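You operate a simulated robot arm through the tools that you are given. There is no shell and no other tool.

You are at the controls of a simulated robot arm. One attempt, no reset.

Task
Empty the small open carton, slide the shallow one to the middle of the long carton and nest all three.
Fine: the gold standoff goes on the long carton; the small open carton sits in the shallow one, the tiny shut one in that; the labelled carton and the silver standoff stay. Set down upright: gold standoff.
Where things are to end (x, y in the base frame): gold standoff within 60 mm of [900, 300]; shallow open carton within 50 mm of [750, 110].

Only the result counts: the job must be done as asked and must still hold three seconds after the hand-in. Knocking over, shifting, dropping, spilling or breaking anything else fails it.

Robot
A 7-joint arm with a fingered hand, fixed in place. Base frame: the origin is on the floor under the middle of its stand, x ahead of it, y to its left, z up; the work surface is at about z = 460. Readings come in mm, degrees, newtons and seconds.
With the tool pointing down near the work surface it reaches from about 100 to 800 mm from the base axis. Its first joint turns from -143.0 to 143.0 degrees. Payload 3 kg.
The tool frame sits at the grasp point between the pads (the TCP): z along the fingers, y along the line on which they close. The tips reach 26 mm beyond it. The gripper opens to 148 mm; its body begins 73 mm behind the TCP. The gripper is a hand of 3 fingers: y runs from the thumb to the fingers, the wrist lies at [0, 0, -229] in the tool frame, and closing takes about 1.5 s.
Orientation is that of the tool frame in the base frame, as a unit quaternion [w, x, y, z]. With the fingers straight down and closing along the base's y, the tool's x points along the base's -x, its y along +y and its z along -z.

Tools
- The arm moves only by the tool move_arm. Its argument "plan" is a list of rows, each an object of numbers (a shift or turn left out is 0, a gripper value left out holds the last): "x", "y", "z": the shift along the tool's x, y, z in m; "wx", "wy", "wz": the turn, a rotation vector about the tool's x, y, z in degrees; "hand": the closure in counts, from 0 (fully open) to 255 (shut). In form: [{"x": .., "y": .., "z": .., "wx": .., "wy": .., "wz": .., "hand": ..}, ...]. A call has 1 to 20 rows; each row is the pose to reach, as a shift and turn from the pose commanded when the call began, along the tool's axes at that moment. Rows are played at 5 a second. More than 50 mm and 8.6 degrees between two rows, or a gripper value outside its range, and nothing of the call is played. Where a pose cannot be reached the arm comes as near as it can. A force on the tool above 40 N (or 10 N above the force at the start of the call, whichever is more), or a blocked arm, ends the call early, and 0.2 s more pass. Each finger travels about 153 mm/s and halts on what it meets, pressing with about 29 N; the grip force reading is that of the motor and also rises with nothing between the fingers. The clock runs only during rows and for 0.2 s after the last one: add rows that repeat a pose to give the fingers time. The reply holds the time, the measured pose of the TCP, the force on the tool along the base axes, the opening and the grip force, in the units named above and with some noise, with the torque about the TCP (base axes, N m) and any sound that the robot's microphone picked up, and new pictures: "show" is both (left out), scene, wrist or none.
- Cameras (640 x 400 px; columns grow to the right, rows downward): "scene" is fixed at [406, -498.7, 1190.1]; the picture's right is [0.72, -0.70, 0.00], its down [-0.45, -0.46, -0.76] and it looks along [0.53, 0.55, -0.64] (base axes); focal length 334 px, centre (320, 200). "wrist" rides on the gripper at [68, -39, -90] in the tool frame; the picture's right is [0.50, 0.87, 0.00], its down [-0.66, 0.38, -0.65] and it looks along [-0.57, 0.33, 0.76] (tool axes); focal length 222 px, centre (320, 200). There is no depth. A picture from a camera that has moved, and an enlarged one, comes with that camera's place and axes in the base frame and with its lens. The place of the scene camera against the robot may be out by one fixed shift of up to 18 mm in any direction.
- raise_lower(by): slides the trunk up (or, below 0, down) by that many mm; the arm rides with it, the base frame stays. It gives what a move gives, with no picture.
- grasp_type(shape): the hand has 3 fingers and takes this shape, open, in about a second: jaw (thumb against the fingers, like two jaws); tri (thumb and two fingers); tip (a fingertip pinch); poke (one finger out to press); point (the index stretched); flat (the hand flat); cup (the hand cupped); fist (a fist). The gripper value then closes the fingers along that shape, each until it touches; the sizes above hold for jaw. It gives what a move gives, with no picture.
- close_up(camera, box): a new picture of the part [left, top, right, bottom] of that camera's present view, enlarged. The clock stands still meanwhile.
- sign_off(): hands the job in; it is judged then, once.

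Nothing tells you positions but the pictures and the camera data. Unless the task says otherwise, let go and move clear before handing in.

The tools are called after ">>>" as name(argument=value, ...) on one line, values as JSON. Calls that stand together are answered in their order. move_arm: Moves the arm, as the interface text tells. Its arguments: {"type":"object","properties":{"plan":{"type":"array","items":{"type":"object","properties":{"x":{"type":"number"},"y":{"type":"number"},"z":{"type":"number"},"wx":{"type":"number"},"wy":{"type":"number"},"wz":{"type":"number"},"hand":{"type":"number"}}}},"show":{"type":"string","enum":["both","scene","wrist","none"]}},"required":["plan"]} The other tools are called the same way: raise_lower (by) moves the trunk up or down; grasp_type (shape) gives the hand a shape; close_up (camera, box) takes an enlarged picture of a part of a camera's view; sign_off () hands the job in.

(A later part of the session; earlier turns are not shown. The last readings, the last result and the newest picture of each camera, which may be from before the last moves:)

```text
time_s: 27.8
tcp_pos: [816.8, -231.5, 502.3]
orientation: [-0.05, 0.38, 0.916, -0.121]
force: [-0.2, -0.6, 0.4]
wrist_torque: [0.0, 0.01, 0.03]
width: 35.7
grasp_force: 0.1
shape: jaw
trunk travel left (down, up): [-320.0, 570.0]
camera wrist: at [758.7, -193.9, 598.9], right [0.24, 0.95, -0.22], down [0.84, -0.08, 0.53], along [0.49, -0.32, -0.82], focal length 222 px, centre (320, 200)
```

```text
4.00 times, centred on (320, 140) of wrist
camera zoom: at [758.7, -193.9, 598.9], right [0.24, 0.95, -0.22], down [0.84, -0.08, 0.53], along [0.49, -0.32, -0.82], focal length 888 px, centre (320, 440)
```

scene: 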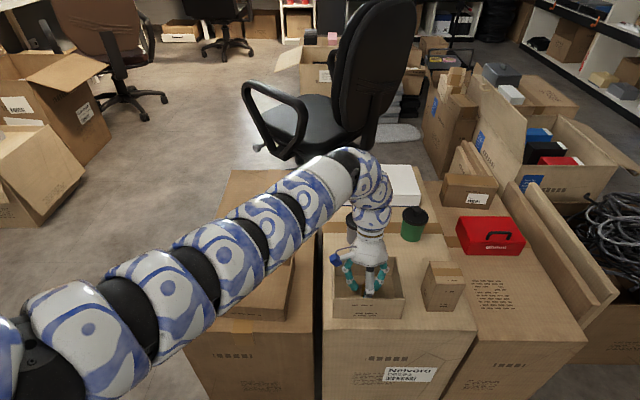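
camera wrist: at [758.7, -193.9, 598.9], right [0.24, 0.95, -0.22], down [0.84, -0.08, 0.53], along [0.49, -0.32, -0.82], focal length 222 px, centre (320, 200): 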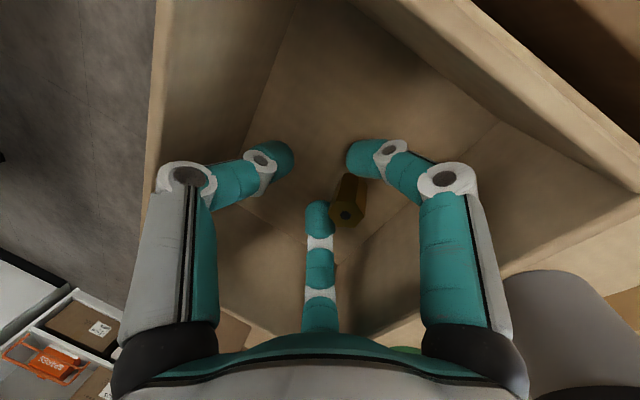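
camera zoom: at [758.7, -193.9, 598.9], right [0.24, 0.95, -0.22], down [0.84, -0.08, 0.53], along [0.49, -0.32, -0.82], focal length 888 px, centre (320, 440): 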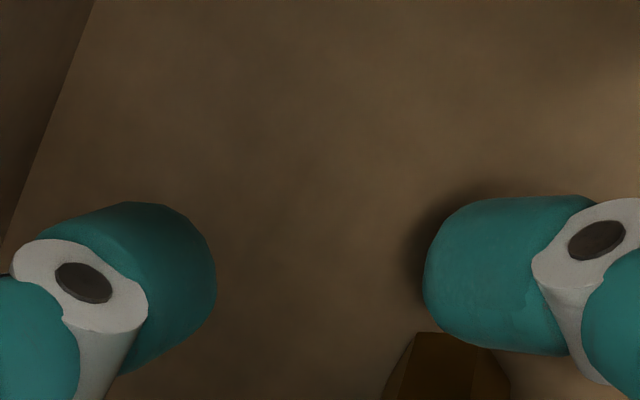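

>>> close_up(camera="wrist", box=[280, 150, 408, 230])

>>> close_up(camera="scene", box=[340, 255, 400, 305])

```text
5.00 times, centred on (344, 190) of wrist
camera zoom: at [758.7, -193.9, 598.9], right [0.24, 0.95, -0.22], down [0.84, -0.08, 0.53], along [0.49, -0.32, -0.82], focal length 1111 px, centre (200, 250)
```

zoom: 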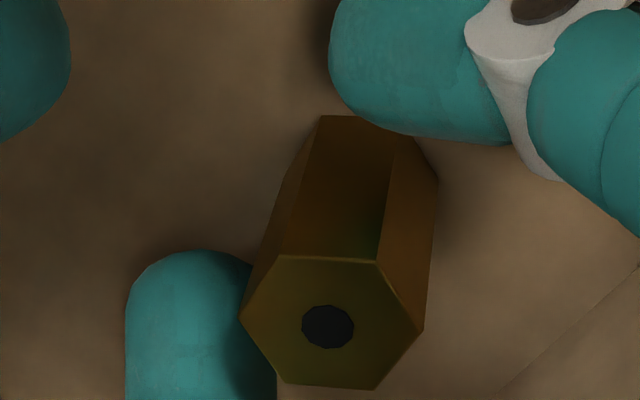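

```text
8.00 times, centred on (370, 280) of scene
camera zoom: at [406.0, -498.7, 1190.1], right [0.72, -0.7, 0.0], down [-0.45, -0.46, -0.76], along [0.53, 0.55, -0.64], focal length 2675 px, centre (-80, -440)
```

zoom: 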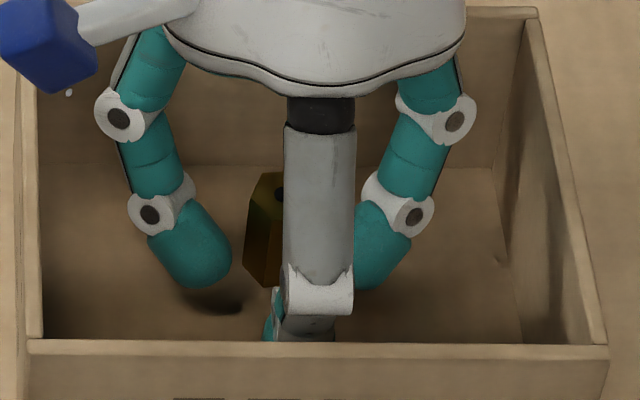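

The standoff is still upright. It slid about 20 mm toward the far wall, to roughly [828, -220], and turned 30°, so its flats now face the fingers. I'll lift straight off, tilt slightly the other way (8°), and come down centred on it.

>>> move_arm(plan=[{"y": -0.0026, "z": -0.00966}, {"y": -0.00648, "z": -0.02415}, {"y": -0.01295, "z": -0.0483}, {"y": -0.01295, "z": -0.0483}], show="none")

>>> move_arm(plan=[{"y": -0.002, "z": -0.0075, "wx": -5}, {"y": -0.004, "z": -0.015, "wx": -10}, {"y": -0.006, "z": -0.022, "wx": -15}, {"y": -0.007, "z": -0.026, "wx": -19}, {"y": -0.008, "z": -0.03, "wx": -23}, {"y": -0.008, "z": -0.03, "wx": -23, "hand": 203}])

>>> close_up(camera="wrist", box=[160, 0, 480, 200])

>>> close_up(camera="scene", box=[320, 200, 440, 320])

```text
time_s: 28.8
tcp_pos: [816.7, -230.2, 551.4]
orientation: [-0.051, 0.379, 0.916, -0.121]
force: [0.3, 0.5, -0.2]
wrist_torque: [0.02, -0.02, 0.03]
width: 35.6
grasp_force: 0.0
shape: jaw
trunk travel left (down, up): [-320.0, 570.0]
```

```text
time_s: 30.2
tcp_pos: [815.7, -230.3, 582.8]
orientation: [0.027, 0.381, 0.922, 0.063]
force: [1.0, 0.3, -1.5]
wrist_torque: [0.01, 0.0, -0.03]
width: 30.5
grasp_force: 0.1
shape: jaw
trunk travel left (down, up): [-320.0, 570.0]
camera wrist: at [732.5, -220.0, 667.8], right [0.25, 0.96, 0.12], down [0.66, -0.26, 0.7], along [0.7, -0.1, -0.7], focal length 222 px, centre (320, 200)
```

scene: 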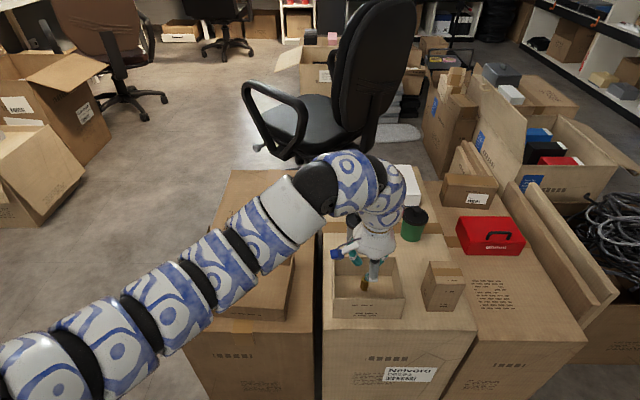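
wrist: 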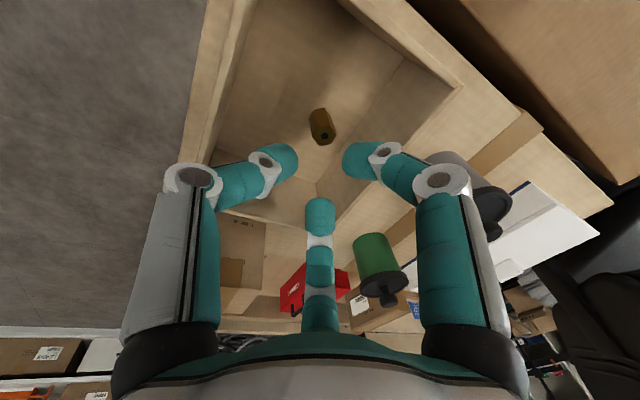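

```text
2.00 times, centred on (320, 100) of wrist
camera zoom: at [732.5, -220.0, 667.8], right [0.25, 0.96, 0.12], down [0.66, -0.26, 0.7], along [0.7, -0.1, -0.7], focal length 444 px, centre (320, 400)
```

zoom: 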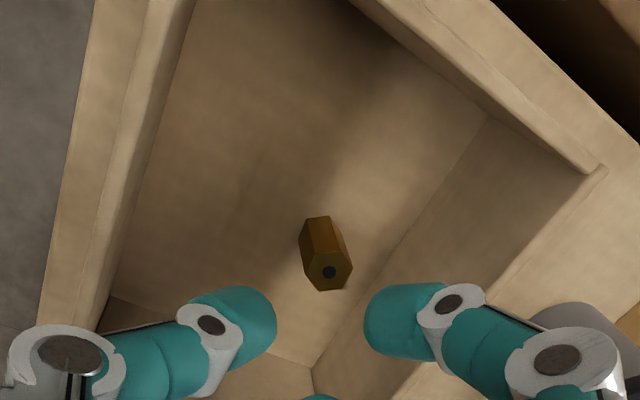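

```text
3.33 times, centred on (380, 260) of scene
camera zoom: at [406.0, -498.7, 1190.1], right [0.72, -0.7, 0.0], down [-0.45, -0.46, -0.76], along [0.53, 0.55, -0.64], focal length 1114 px, centre (120, 0)
```

zoom: 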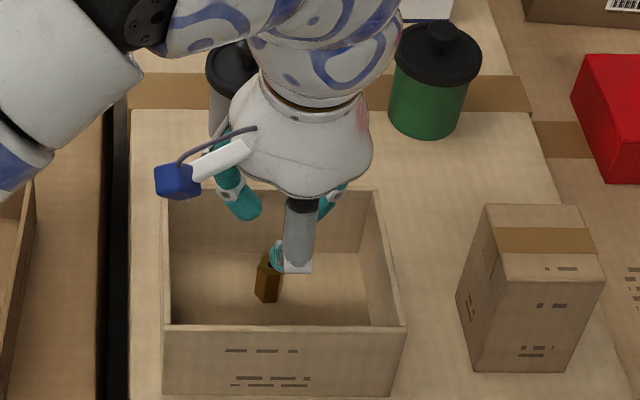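

Two views put the standoff at [828, -220]. I'll shift over it and go down part way, then check again.

>>> move_arm(plan=[{"y": 0.007, "z": 0.001}, {"y": 0.01376, "z": 0.00193}, {"y": 0.011, "z": 0.02}, {"y": 0.0083, "z": 0.0405}, {"y": 0.0083, "z": 0.0405}])

>>> close_up(camera="wrist", box=[240, 90, 400, 190])

>>> close_up(camera="scene", box=[320, 220, 420, 320])

```text
time_s: 31.4
tcp_pos: [825.5, -220.4, 543.8]
orientation: [0.026, 0.381, 0.922, 0.064]
force: [0.4, -0.3, -0.4]
wrist_torque: [0.0, 0.01, -0.02]
width: 30.5
grasp_force: 0.2
shape: jaw
trunk travel left (down, up): [-320.0, 570.0]
camera wrist: at [741.8, -208.8, 627.6], right [0.25, 0.96, 0.12], down [0.66, -0.26, 0.7], along [0.7, -0.1, -0.7], focal length 222 px, centre (320, 200)
```

scene: 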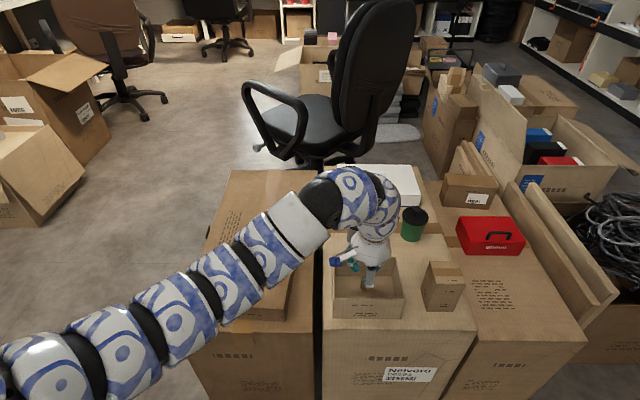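
wrist: 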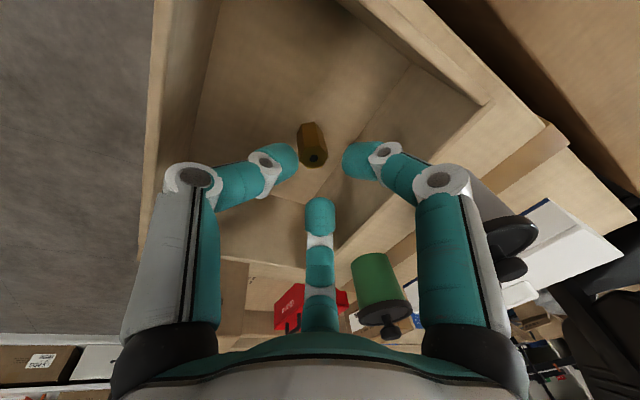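

```text
4.00 times, centred on (320, 140) of wrist
camera zoom: at [741.8, -208.8, 627.6], right [0.25, 0.96, 0.12], down [0.66, -0.26, 0.7], along [0.7, -0.1, -0.7], focal length 888 px, centre (320, 440)
```

zoom: 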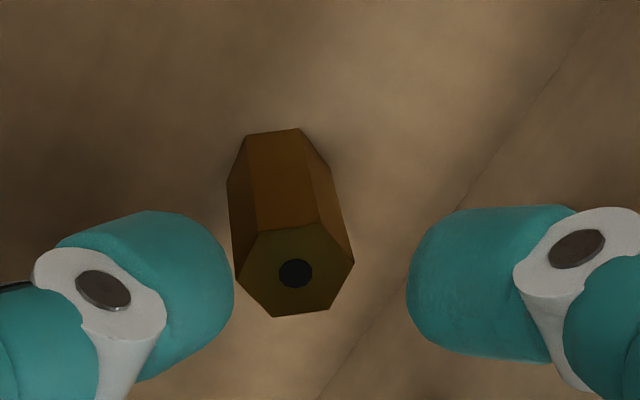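

```text
4.00 times, centred on (370, 270) of scene
camera zoom: at [406.0, -498.7, 1190.1], right [0.72, -0.7, 0.0], down [-0.45, -0.46, -0.76], along [0.53, 0.55, -0.64], focal length 1337 px, centre (120, -80)
```

zoom: 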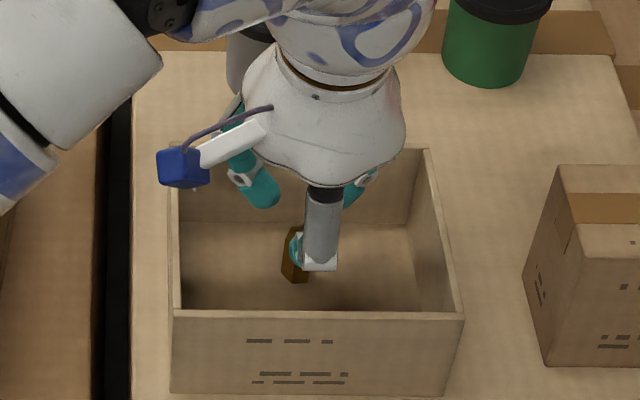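

Nearly centred, with the hex flats about 5° off the fingers. I'll trim the yaw and position and go down to gripping height.

>>> move_arm(plan=[{"x": -0.001, "y": -0.0006, "z": 0.0, "wz": -5}, {"x": -0.001, "y": -0.002, "z": 0.01, "wz": -5}, {"x": -0.001, "y": -0.0034, "z": 0.02, "wz": -5}, {"x": -0.001, "y": -0.0048, "z": 0.03, "wz": -5}, {"x": -0.001, "y": -0.0063, "z": 0.0405, "wz": -5}, {"x": -0.001, "y": -0.0063, "z": 0.0405, "wz": -5}], show="wrist")

>>> close_up(camera="wrist", box=[240, 110, 400, 210])

>>> close_up(camera="scene", box=[320, 220, 420, 320])

```text
time_s: 32.8
tcp_pos: [824.3, -221.2, 503.0]
orientation: [0.029, 0.341, 0.937, 0.064]
force: [0.3, 0.0, -0.9]
wrist_torque: [-0.01, 0.0, -0.03]
width: 30.7
grasp_force: 0.0
shape: jaw
trunk travel left (down, up): [-320.0, 570.0]
camera wrist: at [740.1, -216.7, 587.4], right [0.17, 0.98, 0.11], down [0.68, -0.2, 0.71], along [0.72, -0.04, -0.7], focal length 222 px, centre (320, 200)
```

wrist: 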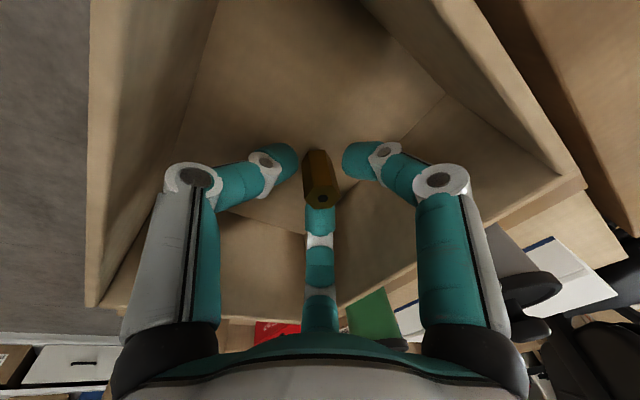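

```text
4.00 times, centred on (320, 160) of wrist
camera zoom: at [740.1, -216.7, 587.4], right [0.17, 0.98, 0.11], down [0.68, -0.2, 0.71], along [0.72, -0.04, -0.7], focal length 888 px, centre (320, 360)
```

zoom: 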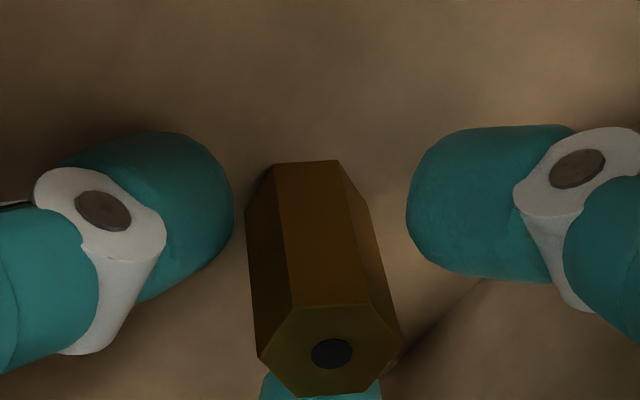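

```text
4.00 times, centred on (370, 270) of scene
camera zoom: at [406.0, -498.7, 1190.1], right [0.72, -0.7, 0.0], down [-0.45, -0.46, -0.76], along [0.53, 0.55, -0.64], focal length 1337 px, centre (120, -80)
```

zoom: 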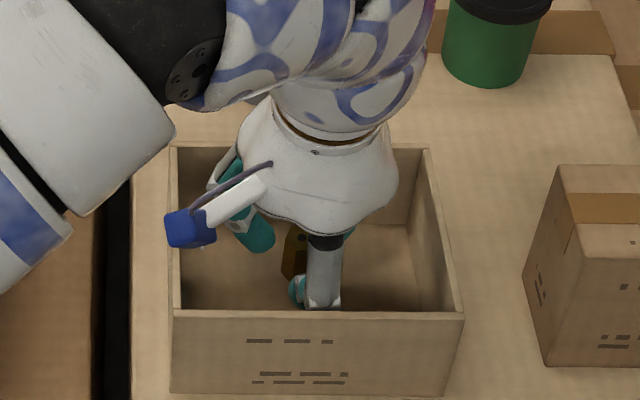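

The flats are lined up and the standoff is centred between the tips to within about 0.5 mm. I'll close in small steps.

>>> move_arm(plan=[{"hand": 210}, {"hand": 216}, {"hand": 221}, {"hand": 225}, {"hand": 229}, {"hand": 233}, {"hand": 233}, {"hand": 233}], show="wrist")

>>> close_up(camera="wrist", box=[240, 110, 400, 210])

```text
time_s: 34.6
tcp_pos: [825.5, -220.5, 504.6]
orientation: [0.03, 0.341, 0.937, 0.064]
force: [0.9, -0.7, -0.5]
wrist_torque: [0.0, -0.01, 0.01]
width: 13.1
grasp_force: 28.7
shape: jaw
trunk travel left (down, up): [-320.0, 570.0]
camera wrist: at [740.1, -217.0, 587.5], right [0.17, 0.98, 0.11], down [0.68, -0.2, 0.71], along [0.72, -0.04, -0.7], focal length 222 px, centre (320, 200)
```

wrist: 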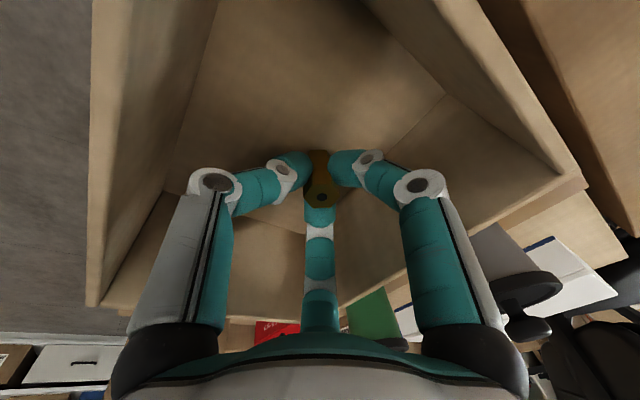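

```text
4.00 times, centred on (320, 160) of wrist
camera zoom: at [740.1, -217.0, 587.5], right [0.17, 0.98, 0.11], down [0.68, -0.2, 0.71], along [0.72, -0.04, -0.7], focal length 888 px, centre (320, 360)
```

zoom: 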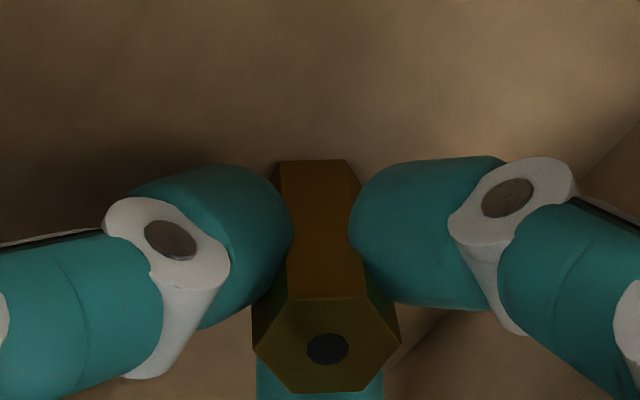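

That's a symmetrical grip on the flats with 28.7 N. I'll lift a little and check that it holds.

>>> move_arm(plan=[{"x": -0.0001, "y": 0.0007, "z": -0.0049}, {"x": -0.0001, "y": 0.0014, "z": -0.0099}, {"x": -0.0002, "y": 0.0028, "z": -0.0198}, {"x": -0.0002, "y": 0.0028, "z": -0.0198}], show="wrist")

>>> close_up(camera="wrist", box=[240, 110, 400, 210])

>>> close_up(camera="scene", box=[320, 220, 420, 320])

```text
time_s: 35.6
tcp_pos: [824.8, -222.3, 524.0]
orientation: [0.029, 0.34, 0.938, 0.063]
force: [0.4, -0.4, -0.2]
wrist_torque: [0.0, 0.01, -0.03]
width: 13.4
grasp_force: 28.8
shape: jaw
trunk travel left (down, up): [-320.0, 570.0]
camera wrist: at [739.5, -217.5, 607.7], right [0.17, 0.98, 0.11], down [0.68, -0.2, 0.71], along [0.72, -0.04, -0.7], focal length 222 px, centre (320, 200)
```

wrist: 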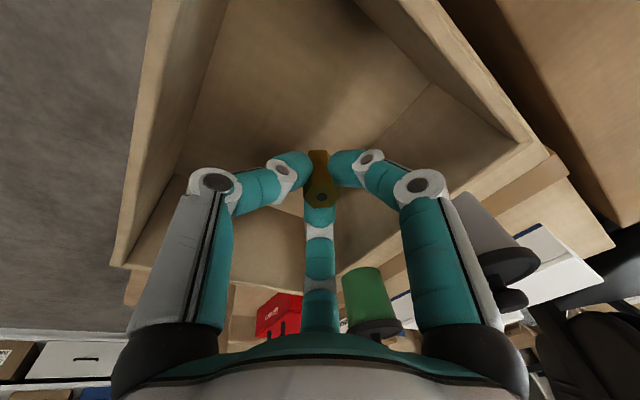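

```text
4.00 times, centred on (320, 160) of wrist
camera zoom: at [739.5, -217.5, 607.7], right [0.17, 0.98, 0.11], down [0.68, -0.2, 0.71], along [0.72, -0.04, -0.7], focal length 888 px, centre (320, 360)
```

zoom: 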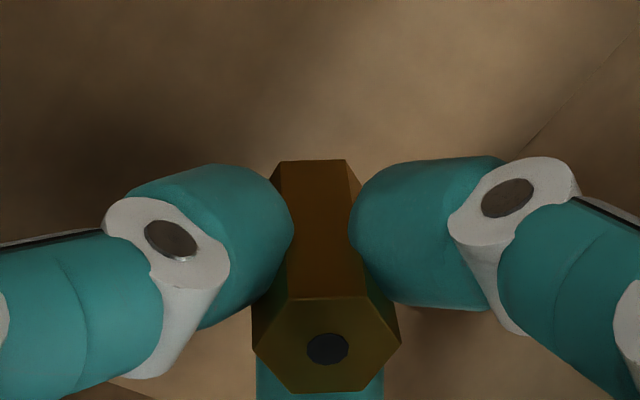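

```text
4.00 times, centred on (370, 270) of scene
camera zoom: at [406.0, -498.7, 1190.1], right [0.72, -0.7, 0.0], down [-0.45, -0.46, -0.76], along [0.53, 0.55, -0.64], focal length 1337 px, centre (120, -80)
```

zoom: 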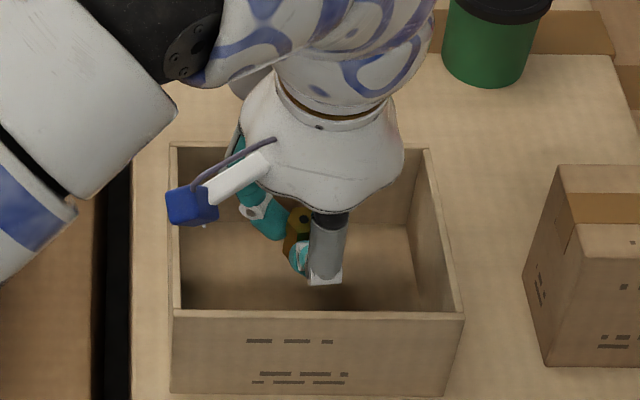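

The standoff lifts cleanly and doesn't move in the grip. I'll raise it well above the rim and the canisters, whose knobs reach about z 588, then carry it across to the far end of the long carton.

>>> move_arm(plan=[{"x": -0.0003, "y": 0.0042, "z": -0.0297}, {"x": -0.0007, "y": 0.0098, "z": -0.0692}, {"x": -0.0012, "y": 0.0154, "z": -0.1087}, {"x": -0.0016, "y": 0.021, "z": -0.1483}, {"x": -0.0018, "y": 0.0231, "z": -0.1631}, {"x": -0.0018, "y": 0.0231, "z": -0.1631}])

```text
time_s: 37.0
tcp_pos: [826.1, -221.6, 685.6]
orientation: [0.03, 0.34, 0.938, 0.064]
force: [-1.0, 0.7, -1.0]
wrist_torque: [-0.02, 0.0, 0.0]
width: 13.3
grasp_force: 28.8
shape: jaw
out of reach, approached as far as the arm can: row 5
trunk travel left (down, up): [-320.0, 570.0]
camera wrist: at [741.6, -216.8, 768.7], right [0.17, 0.98, 0.11], down [0.68, -0.2, 0.71], along [0.72, -0.04, -0.7], focal length 222 px, centre (320, 200)
```

scene: 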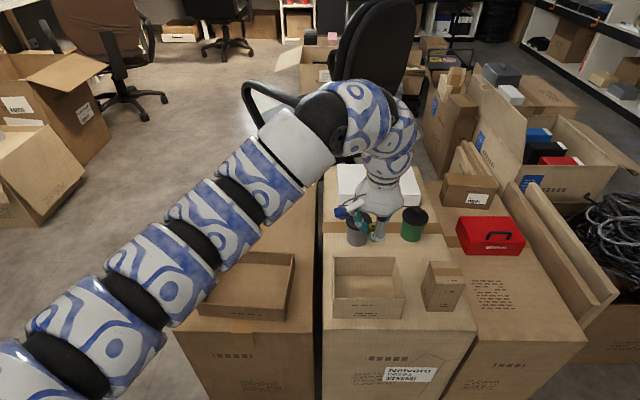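
wrist: 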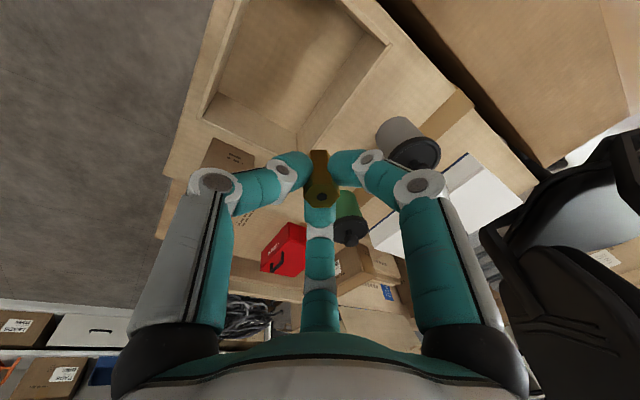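

Raising the arm further hits a joint limit, so I'll carry at about z 655, which still clears everything, and move halfway across first.

>>> move_arm(plan=[{"x": 0.0003, "y": -0.0042, "z": 0.0297}, {"x": 0.0205, "y": 0.0263, "z": 0.0338}, {"x": 0.0407, "y": 0.0568, "z": 0.0379}, {"x": 0.061, "y": 0.0873, "z": 0.042}, {"x": 0.0812, "y": 0.1177, "z": 0.046}, {"x": 0.1015, "y": 0.1482, "z": 0.0501}, {"x": 0.1217, "y": 0.1787, "z": 0.0542}, {"x": 0.142, "y": 0.2092, "z": 0.0583}, {"x": 0.142, "y": 0.2092, "z": 0.0583}])

```text
time_s: 39.0
tcp_pos: [852.3, 35.9, 658.1]
orientation: [0.03, 0.34, 0.938, 0.064]
force: [0.3, 0.4, -0.1]
wrist_torque: [-0.02, -0.01, 0.0]
width: 13.1
grasp_force: 29.0
shape: jaw
trunk travel left (down, up): [-320.0, 570.0]
camera wrist: at [766.9, 40.6, 740.2], right [0.17, 0.98, 0.11], down [0.68, -0.2, 0.71], along [0.72, -0.04, -0.7], focal length 222 px, centre (320, 200)
```

scene: 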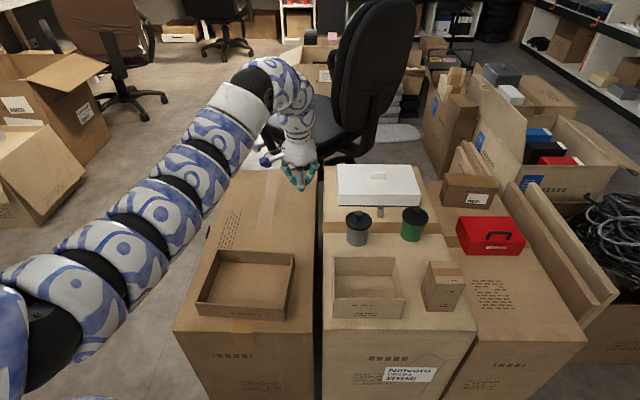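
wrist: 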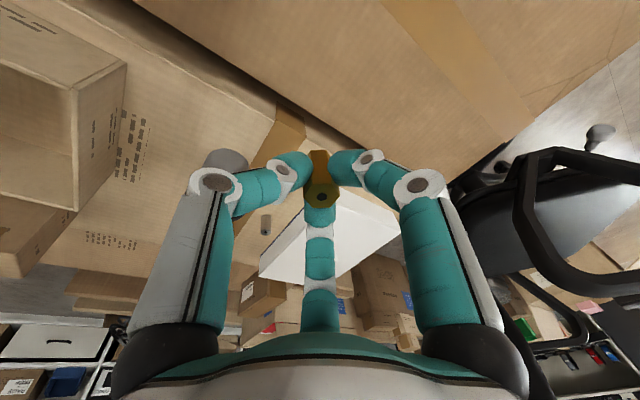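

>>> move_arm(plan=[{"x": 0.0198, "y": 0.0306, "z": 0.0041}, {"x": 0.0396, "y": 0.0611, "z": 0.0082}, {"x": 0.0594, "y": 0.0917, "z": 0.0123}, {"x": 0.0793, "y": 0.1222, "z": 0.0164}, {"x": 0.0991, "y": 0.1528, "z": 0.0205}, {"x": 0.1189, "y": 0.1833, "z": 0.0246}, {"x": 0.1387, "y": 0.2139, "z": 0.0287}, {"x": 0.1387, "y": 0.2139, "z": 0.0287}])

```text
time_s: 40.8
tcp_pos: [868.7, 246.9, 657.4]
orientation: [0.029, 0.34, 0.938, 0.064]
force: [-0.9, -0.4, -0.4]
wrist_torque: [0.05, 0.0, 0.0]
width: 12.8
grasp_force: 29.1
shape: jaw
out of reach, approached as far as the arm can: row 6, 7, 8
trunk travel left (down, up): [-320.0, 570.0]
camera wrist: at [783.2, 251.8, 741.5], right [0.17, 0.98, 0.11], down [0.68, -0.2, 0.71], along [0.72, -0.04, -0.7], focal length 222 px, centre (320, 200)
```

scene: 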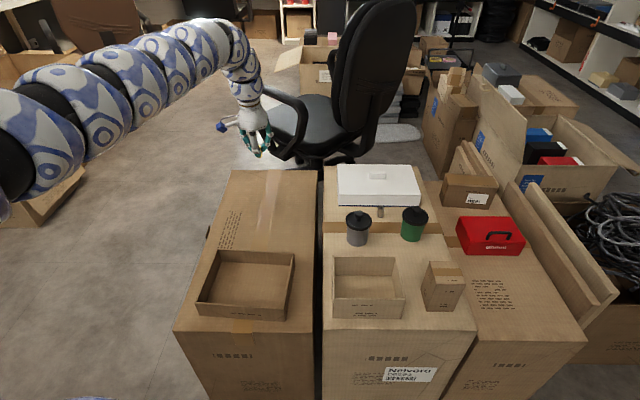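
wrist: 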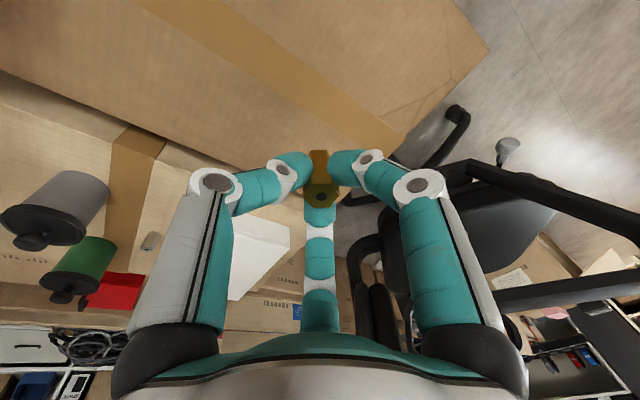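

The arm stops at about 903 mm range here. Lowering the trunk should bring the wrist nearer shoulder height and give more reach, so I'll lower it in place, with clear space below, and try extending.

>>> raise_lower(by=-110)

>>> move_arm(plan=[{"x": 0.0}, {"x": 0.0}])

```text
time_s: 42.2
tcp_pos: [867.8, 247.6, 549.1]
orientation: [0.03, 0.341, 0.938, 0.063]
force: [0.1, 0.3, -0.5]
wrist_torque: [-0.03, -0.03, -0.02]
width: 13.2
grasp_force: 28.7
shape: jaw
trunk travel left (down, up): [-210.0, 680.0]
```

```text
time_s: 42.8
tcp_pos: [868.9, 247.0, 548.4]
orientation: [0.029, 0.34, 0.938, 0.063]
force: [-0.2, 0.2, -0.1]
wrist_torque: [0.0, 0.02, 0.01]
width: 13.1
grasp_force: 28.7
shape: jaw
trunk travel left (down, up): [-210.0, 680.0]
camera wrist: at [783.0, 252.4, 631.7], right [0.17, 0.98, 0.11], down [0.68, -0.2, 0.71], along [0.72, -0.04, -0.7], focal length 222 px, centre (320, 200)
```

scene: 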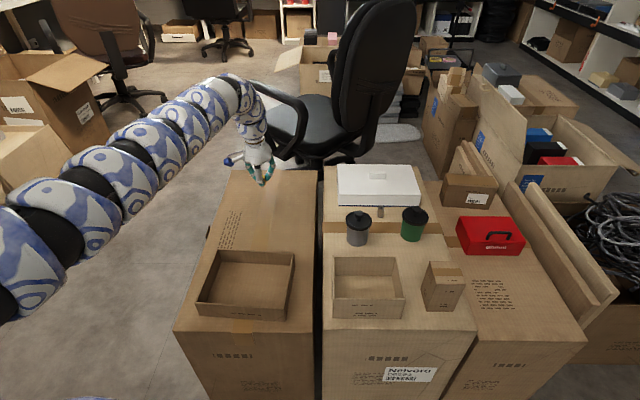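
wrist: 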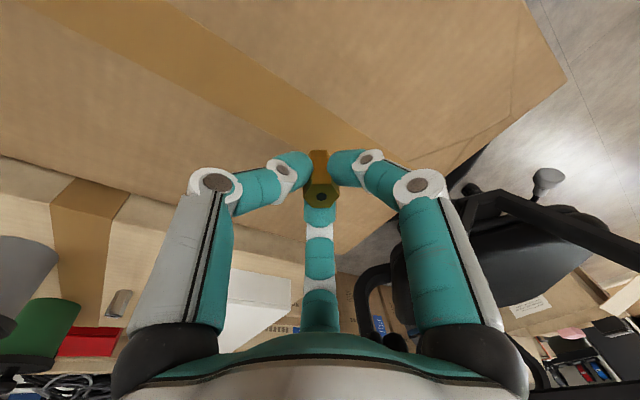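

>>> move_arm(plan=[{"x": 0.0089, "y": 0.0205, "z": 0.0028}, {"x": 0.0177, "y": 0.0409, "z": 0.0056}, {"x": 0.0177, "y": 0.0409, "z": 0.0056}], show="none")

```text
time_s: 43.6
tcp_pos: [850.8, 274.8, 549.6]
orientation: [0.03, 0.34, 0.938, 0.064]
force: [-0.2, -0.3, -0.6]
wrist_torque: [-0.03, -0.04, -0.02]
width: 13.1
grasp_force: 28.9
shape: jaw
out of reach, approached as far as the arm can: row 1, 2, 3
trunk travel left (down, up): [-210.0, 680.0]
```

>>> move_arm(plan=[{"x": -0.0003, "y": 0.0042, "z": -0.0297}, {"x": -0.0006, "y": 0.0084, "z": -0.0593}, {"x": -0.0006, "y": 0.0084, "z": -0.0593}], show="none")

```text
time_s: 44.4
tcp_pos: [852.0, 274.6, 612.6]
orientation: [0.03, 0.341, 0.937, 0.063]
force: [0.0, -0.3, -1.0]
wrist_torque: [-0.01, 0.0, -0.01]
width: 13.1
grasp_force: 29.0
shape: jaw
trunk travel left (down, up): [-210.0, 680.0]
```

>>> move_arm(plan=[{"x": -0.0077, "y": 0.0163, "z": 0.0024}, {"x": -0.0153, "y": 0.0327, "z": 0.0048}, {"x": -0.0153, "y": 0.0327, "z": 0.0048}], show="none")

```text
time_s: 45.2
tcp_pos: [854.5, 276.4, 612.9]
orientation: [0.03, 0.34, 0.938, 0.064]
force: [-0.5, 0.3, -0.1]
wrist_torque: [0.0, 0.02, 0.02]
width: 12.9
grasp_force: 29.6
shape: jaw
out of reach, approached as far as the arm can: row 1, 2, 3
trunk travel left (down, up): [-210.0, 680.0]
```

Reach seems tied to the hand's yaw relative to the arm. I'll turn the hand about the vertical, keeping the standoff upright, and test whether it can extend further.

>>> move_arm(plan=[{"wx": -0.08, "wy": 1.05, "wz": -7.4}, {"wx": -0.16, "wy": 2.1, "wz": -14.8}, {"wx": -0.24, "wy": 3.15, "wz": -22.2}, {"wx": -0.32, "wy": 4.19, "wz": -29.66}, {"wx": -0.32, "wy": 4.19, "wz": -29.66}], show="none")

```text
time_s: 46.4
tcp_pos: [850.8, 271.5, 612.4]
orientation: [0.012, 0.088, 0.994, 0.069]
force: [0.6, -0.9, -0.6]
wrist_torque: [0.08, 0.07, -0.01]
width: 13.2
grasp_force: 28.8
shape: jaw
out of reach, approached as far as the arm can: row 4, 5
trunk travel left (down, up): [-210.0, 680.0]
```

>>> move_arm(plan=[{"wx": 0.084, "wy": -1.0, "wz": 7.09}, {"wx": 0.167, "wy": -1.99, "wz": 14.17}, {"wx": 0.25, "wy": -2.99, "wz": 21.26}, {"wx": 0.334, "wy": -3.98, "wz": 28.34}, {"wx": 0.42, "wy": -4.98, "wz": 35.43}, {"wx": 0.5, "wy": -5.97, "wz": 42.5}, {"wx": 0.585, "wy": -6.97, "wz": 49.6}, {"wx": 0.585, "wy": -6.97, "wz": 49.6}], show="none")

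```text
time_s: 48.2
tcp_pos: [848.1, 275.0, 612.6]
orientation: [0.04, 0.5, 0.863, 0.056]
force: [-0.1, -0.2, -0.6]
wrist_torque: [0.04, 0.0, 0.03]
width: 12.9
grasp_force: 28.6
shape: jaw
trunk travel left (down, up): [-210.0, 680.0]
```

>>> move_arm(plan=[{"x": -0.004, "y": 0.0194, "z": 0.0027}, {"x": -0.0081, "y": 0.0388, "z": 0.0054}, {"x": -0.0081, "y": 0.0388, "z": 0.0054}], show="scene")

```text
time_s: 49.0
tcp_pos: [857.4, 277.8, 610.0]
orientation: [0.039, 0.499, 0.864, 0.057]
force: [0.6, 0.3, 0.0]
wrist_torque: [0.0, 0.02, 0.02]
width: 13.0
grasp_force: 28.8
shape: jaw
out of reach, approached as far as the arm can: row 1, 2, 3
trunk travel left (down, up): [-210.0, 680.0]
```

scene: 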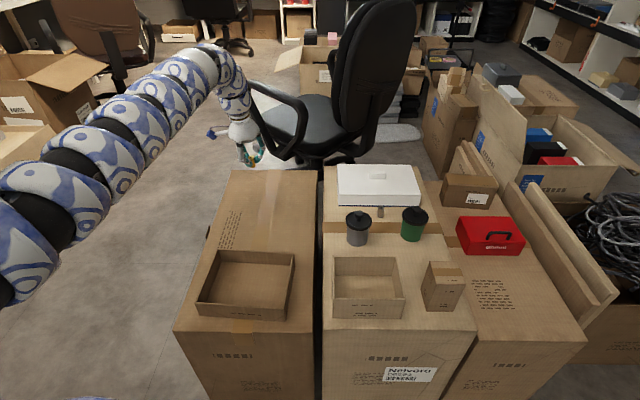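

Reach is about 901 mm here, which puts the standoff near [859, 279], about 46 mm from [900, 300] and inside the 60 mm limit. I'll lower with the trunk, which keeps x and y, and check the remaining height before contact.

>>> raise_lower(by=-92)

>>> move_arm(plan=[{"x": 0.0}, {"x": 0.0}])

>>> close_up(camera="scene", box=[200, 130, 320, 230])

>>> close_up(camera="wrist", box=[240, 110, 400, 210])

```text
time_s: 50.3
tcp_pos: [857.4, 278.0, 519.1]
orientation: [0.04, 0.499, 0.864, 0.057]
force: [1.0, -0.1, -0.5]
wrist_torque: [-0.01, -0.01, -0.05]
width: 12.8
grasp_force: 29.2
shape: jaw
trunk travel left (down, up): [-118.0, 772.0]
```

```text
time_s: 50.9
tcp_pos: [857.8, 278.7, 521.1]
orientation: [0.039, 0.499, 0.864, 0.056]
force: [0.2, -0.1, 0.1]
wrist_torque: [0.02, 0.03, 0.0]
width: 13.1
grasp_force: 28.7
shape: jaw
trunk travel left (down, up): [-118.0, 772.0]
camera wrist: at [780.2, 312.3, 603.0], right [0.49, 0.86, 0.11], down [0.57, -0.42, 0.71], along [0.66, -0.29, -0.7], focal length 222 px, centre (320, 200)
```

scene: 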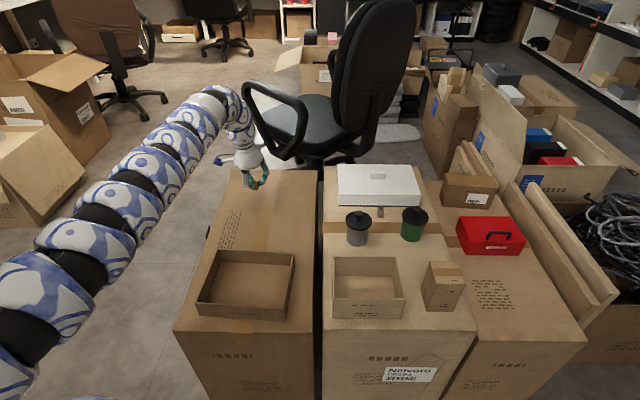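
wrist: 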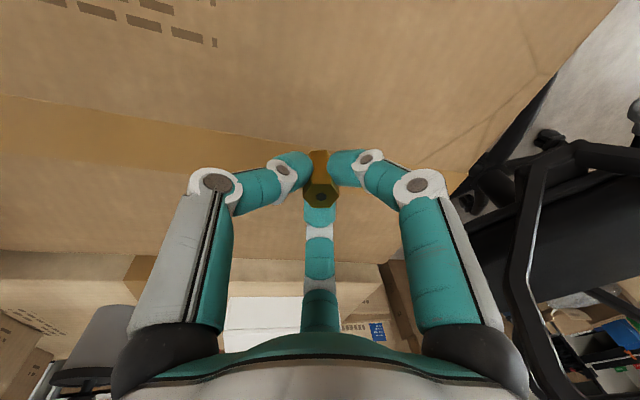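

```text
4.00 times, centred on (260, 180) of scene
camera zoom: at [406.0, -498.7, 1190.1], right [0.72, -0.7, 0.0], down [-0.45, -0.46, -0.76], along [0.53, 0.55, -0.64], focal length 1337 px, centre (560, 280)
```

zoom: 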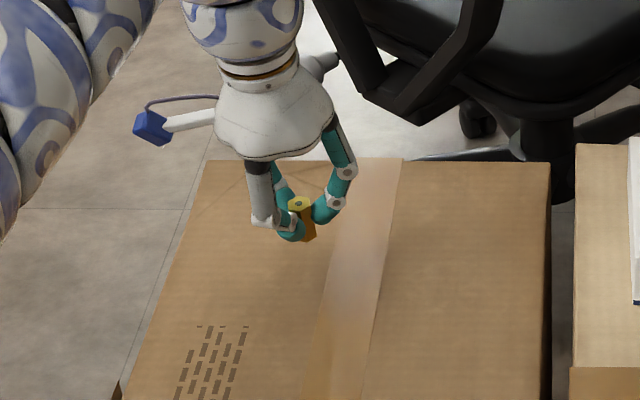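

```text
4.00 times, centred on (320, 160) of wrist
camera zoom: at [780.2, 312.3, 603.0], right [0.49, 0.86, 0.11], down [0.57, -0.42, 0.71], along [0.66, -0.29, -0.7], focal length 888 px, centre (320, 360)
```

zoom: 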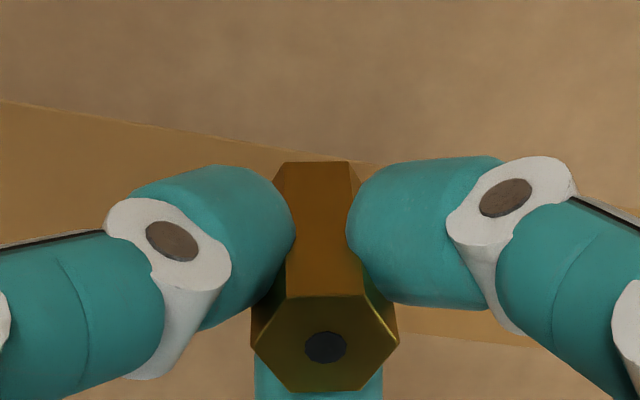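

The standoff is vertical over the tape line at the far end. I'll lower it in small steps, watching the force.

>>> move_arm(plan=[{"x": 8e-05, "y": -0.0008, "z": 0.0059}, {"x": 0.00016, "y": -0.0016, "z": 0.0119}, {"x": 0.00016, "y": -0.0016, "z": 0.0119}], show="wrist")

>>> close_up(camera="wrist", box=[240, 110, 400, 210])

>>> close_up(camera="scene", box=[250, 160, 300, 200])

```text
time_s: 51.7
tcp_pos: [857.3, 277.7, 507.6]
orientation: [0.04, 0.499, 0.864, 0.057]
force: [-0.3, -0.4, -0.2]
wrist_torque: [0.0, -0.03, 0.0]
width: 12.8
grasp_force: 29.3
shape: jaw
trunk travel left (down, up): [-118.0, 772.0]
camera wrist: at [779.7, 312.7, 590.6], right [0.49, 0.86, 0.11], down [0.57, -0.42, 0.71], along [0.66, -0.29, -0.7], focal length 222 px, centre (320, 200)
```

wrist: 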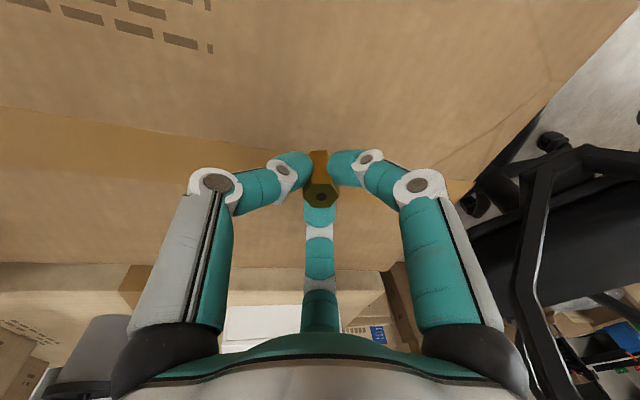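

```text
4.00 times, centred on (320, 160) of wrist
camera zoom: at [779.7, 312.7, 590.6], right [0.49, 0.86, 0.11], down [0.57, -0.42, 0.71], along [0.66, -0.29, -0.7], focal length 888 px, centre (320, 360)
```

zoom: 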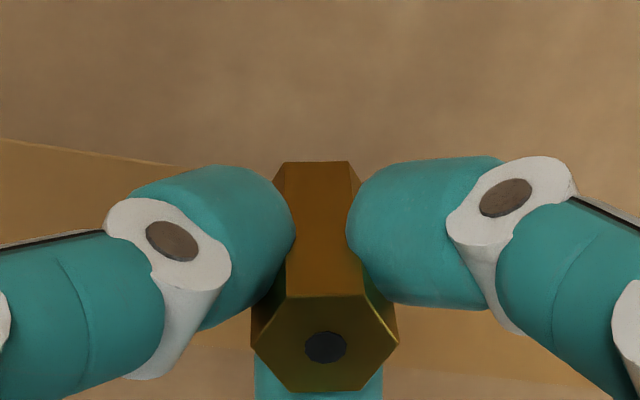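

```text
10.00 times, centred on (275, 180) of scene
camera zoom: at [406.0, -498.7, 1190.1], right [0.72, -0.7, 0.0], down [-0.45, -0.46, -0.76], along [0.53, 0.55, -0.64], focal length 3344 px, centre (770, 400)
```

zoom: 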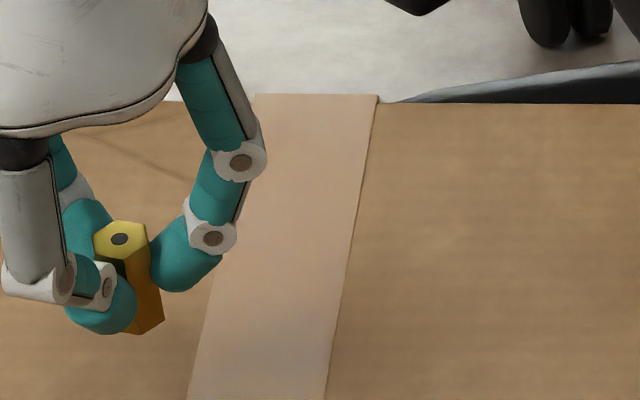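

>>> move_arm(plan=[{"x": 2e-05, "y": -0.0002, "z": 0.0015}, {"x": 4e-05, "y": -0.0004, "z": 0.003}, {"x": 4e-05, "y": -0.0004, "z": 0.003}], show="none")

>>> move_arm(plan=[{"x": 1e-05, "y": -0.0001, "z": 0.001}, {"x": 2e-05, "y": -0.0002, "z": 0.002}, {"x": 2e-05, "y": -0.0002, "z": 0.002}], show="none")

```text
time_s: 52.5
tcp_pos: [858.6, 279.2, 503.9]
orientation: [0.041, 0.499, 0.864, 0.057]
force: [0.7, 0.2, -0.5]
wrist_torque: [0.0, -0.02, 0.0]
width: 13.0
grasp_force: 28.7
shape: jaw
trunk travel left (down, up): [-118.0, 772.0]
```

```text
time_s: 53.3
tcp_pos: [858.6, 278.1, 501.8]
orientation: [0.04, 0.499, 0.864, 0.058]
force: [0.1, 0.4, 0.5]
wrist_torque: [0.01, 0.03, 0.0]
width: 13.0
grasp_force: 29.1
shape: jaw
trunk travel left (down, up): [-118.0, 772.0]
```

>>> move_arm(plan=[{"x": 1e-05, "y": -0.0001, "z": 0.001}, {"x": 2e-05, "y": -0.0002, "z": 0.002}, {"x": 2e-05, "y": -0.0002, "z": 0.002}], show="none")

>>> close_up(camera="scene", box=[250, 160, 300, 200])

```text
time_s: 54.1
tcp_pos: [858.9, 277.5, 501.1]
orientation: [0.041, 0.5, 0.863, 0.058]
force: [-0.3, 0.5, 0.8]
wrist_torque: [0.01, 0.01, 0.0]
width: 12.9
grasp_force: 28.6
shape: jaw
trunk travel left (down, up): [-118.0, 772.0]
```

```text
10.00 times, centred on (275, 180) of scene
camera zoom: at [406.0, -498.7, 1190.1], right [0.72, -0.7, 0.0], down [-0.45, -0.46, -0.76], along [0.53, 0.55, -0.64], focal length 3344 px, centre (770, 400)
```

zoom: 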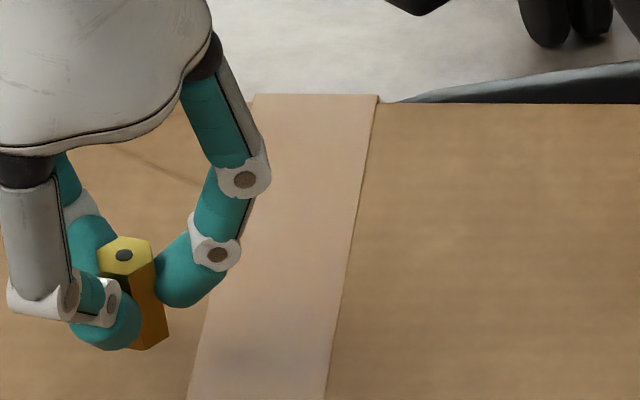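

>>> move_arm(plan=[{"x": 1e-05, "y": -0.0001, "z": 0.001}, {"x": 2e-05, "y": -0.0002, "z": 0.0015}, {"x": 2e-05, "y": -0.0002, "z": 0.0015}], show="none")

>>> move_arm(plan=[{"x": 1e-05, "y": -0.0001, "z": 0.001}, {"x": 2e-05, "y": -0.0002, "z": 0.0015}, {"x": 2e-05, "y": -0.0002, "z": 0.0015}], show="none")

```text
time_s: 54.9
tcp_pos: [858.4, 279.2, 499.8]
orientation: [0.04, 0.5, 0.863, 0.057]
force: [-0.4, 0.0, -0.4]
wrist_torque: [-0.02, -0.05, 0.01]
width: 13.0
grasp_force: 29.2
shape: jaw
trunk travel left (down, up): [-118.0, 772.0]
```

```text
time_s: 55.7
tcp_pos: [859.1, 278.0, 497.6]
orientation: [0.04, 0.5, 0.863, 0.058]
force: [-0.7, 0.4, -0.3]
wrist_torque: [-0.01, 0.02, -0.03]
width: 12.9
grasp_force: 28.7
shape: jaw
trunk travel left (down, up): [-118.0, 772.0]
```

>>> move_arm(plan=[{"x": 1e-05, "y": -0.0001, "z": 0.001}, {"x": 2e-05, "y": -0.0003, "z": 0.002}, {"x": 2e-05, "y": -0.0003, "z": 0.002}], show="none")

>>> move_arm(plan=[{"x": 1e-05, "y": -0.0001, "z": 0.001}, {"x": 2e-05, "y": -0.0003, "z": 0.002}, {"x": 2e-05, "y": -0.0003, "z": 0.002}], show="none")

>>> close_up(camera="scene", box=[250, 160, 300, 200])

>>> close_up(camera="wrist", box=[240, 110, 400, 210])

```text
time_s: 56.5
tcp_pos: [858.7, 277.6, 494.4]
orientation: [0.039, 0.499, 0.864, 0.056]
force: [-0.5, 0.9, -0.2]
wrist_torque: [0.02, 0.02, 0.02]
width: 13.0
grasp_force: 29.1
shape: jaw
trunk travel left (down, up): [-118.0, 772.0]
```

```text
time_s: 57.3
tcp_pos: [857.0, 278.5, 493.7]
orientation: [0.04, 0.499, 0.864, 0.057]
force: [0.0, 1.0, 0.0]
wrist_torque: [-0.02, -0.01, -0.01]
width: 12.8
grasp_force: 28.9
shape: jaw
trunk travel left (down, up): [-118.0, 772.0]
```

```text
10.00 times, centred on (275, 180) of scene
camera zoom: at [406.0, -498.7, 1190.1], right [0.72, -0.7, 0.0], down [-0.45, -0.46, -0.76], along [0.53, 0.55, -0.64], focal length 3344 px, centre (770, 400)
```

zoom: 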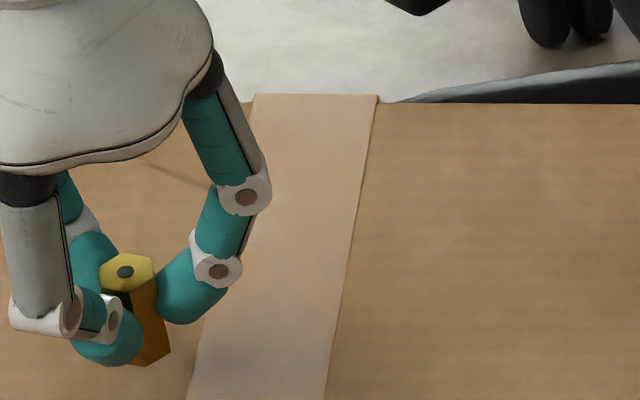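

```text
4.00 times, centred on (320, 160) of wrist
camera zoom: at [779.6, 312.1, 577.2], right [0.49, 0.86, 0.11], down [0.57, -0.42, 0.71], along [0.66, -0.29, -0.7], focal length 888 px, centre (320, 360)
```

zoom: 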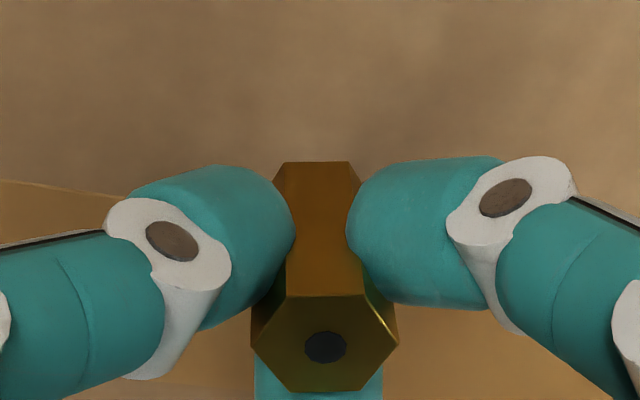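

No contact yet, so this surface sits a bit lower than the small carton's floor. I'll keep stepping down.

>>> move_arm(plan=[{"x": 1e-05, "y": -0.0001, "z": 0.001}, {"x": 2e-05, "y": -0.0003, "z": 0.002}, {"x": 2e-05, "y": -0.0003, "z": 0.002}], show="none")

>>> move_arm(plan=[{"x": 1e-05, "y": -0.0001, "z": 0.001}, {"x": 2e-05, "y": -0.0003, "z": 0.002}, {"x": 2e-05, "y": -0.0003, "z": 0.002}], show="none")

>>> move_arm(plan=[{"x": 1e-05, "y": -0.0001, "z": 0.001}, {"x": 2e-05, "y": -0.0003, "z": 0.002}, {"x": 2e-05, "y": -0.0003, "z": 0.002}], show="none")

>>> close_up(camera="wrist", box=[240, 110, 400, 210])

>>> close_up(camera="scene", box=[250, 160, 300, 200])

```text
time_s: 58.1
tcp_pos: [857.6, 277.7, 491.8]
orientation: [0.041, 0.5, 0.863, 0.057]
force: [0.0, 0.2, -0.7]
wrist_torque: [0.0, -0.01, 0.04]
width: 12.9
grasp_force: 29.1
shape: jaw
trunk travel left (down, up): [-118.0, 772.0]
```

```text
time_s: 58.9
tcp_pos: [858.0, 277.4, 490.5]
orientation: [0.04, 0.499, 0.864, 0.056]
force: [0.4, 0.4, -0.5]
wrist_torque: [-0.01, 0.01, 0.04]
width: 13.0
grasp_force: 29.1
shape: jaw
trunk travel left (down, up): [-118.0, 772.0]
```

```text
time_s: 59.7
tcp_pos: [856.7, 276.8, 487.9]
orientation: [0.04, 0.499, 0.864, 0.058]
force: [0.9, -0.4, 0.0]
wrist_torque: [0.01, 0.01, 0.01]
width: 12.8
grasp_force: 28.4
shape: jaw
trunk travel left (down, up): [-118.0, 772.0]
```

```text
4.00 times, centred on (320, 160) of wrist
camera zoom: at [779.1, 311.6, 571.1], right [0.49, 0.86, 0.11], down [0.57, -0.42, 0.71], along [0.66, -0.29, -0.7], focal length 888 px, centre (320, 360)
```

zoom: 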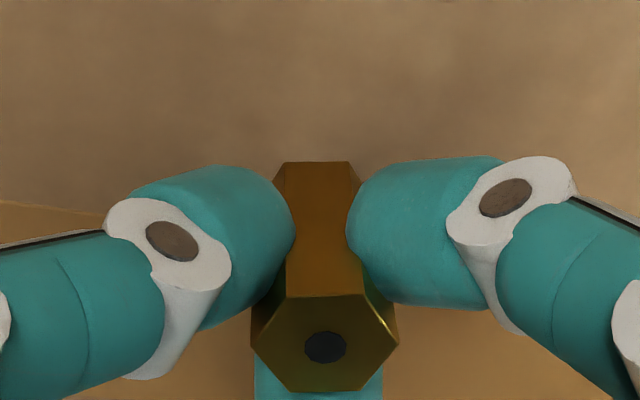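

```text
10.00 times, centred on (275, 180) of scene
camera zoom: at [406.0, -498.7, 1190.1], right [0.72, -0.7, 0.0], down [-0.45, -0.46, -0.76], along [0.53, 0.55, -0.64], focal length 3344 px, centre (770, 400)
```

zoom: 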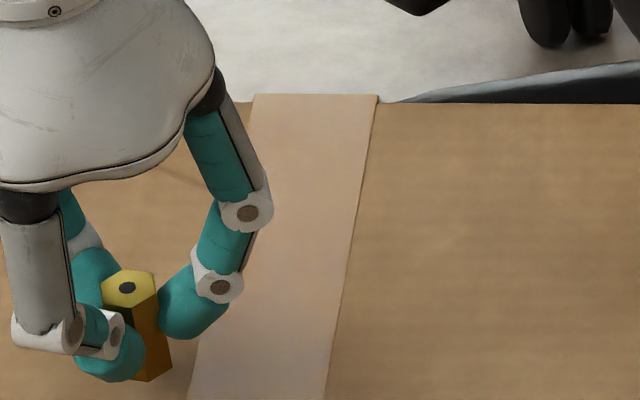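

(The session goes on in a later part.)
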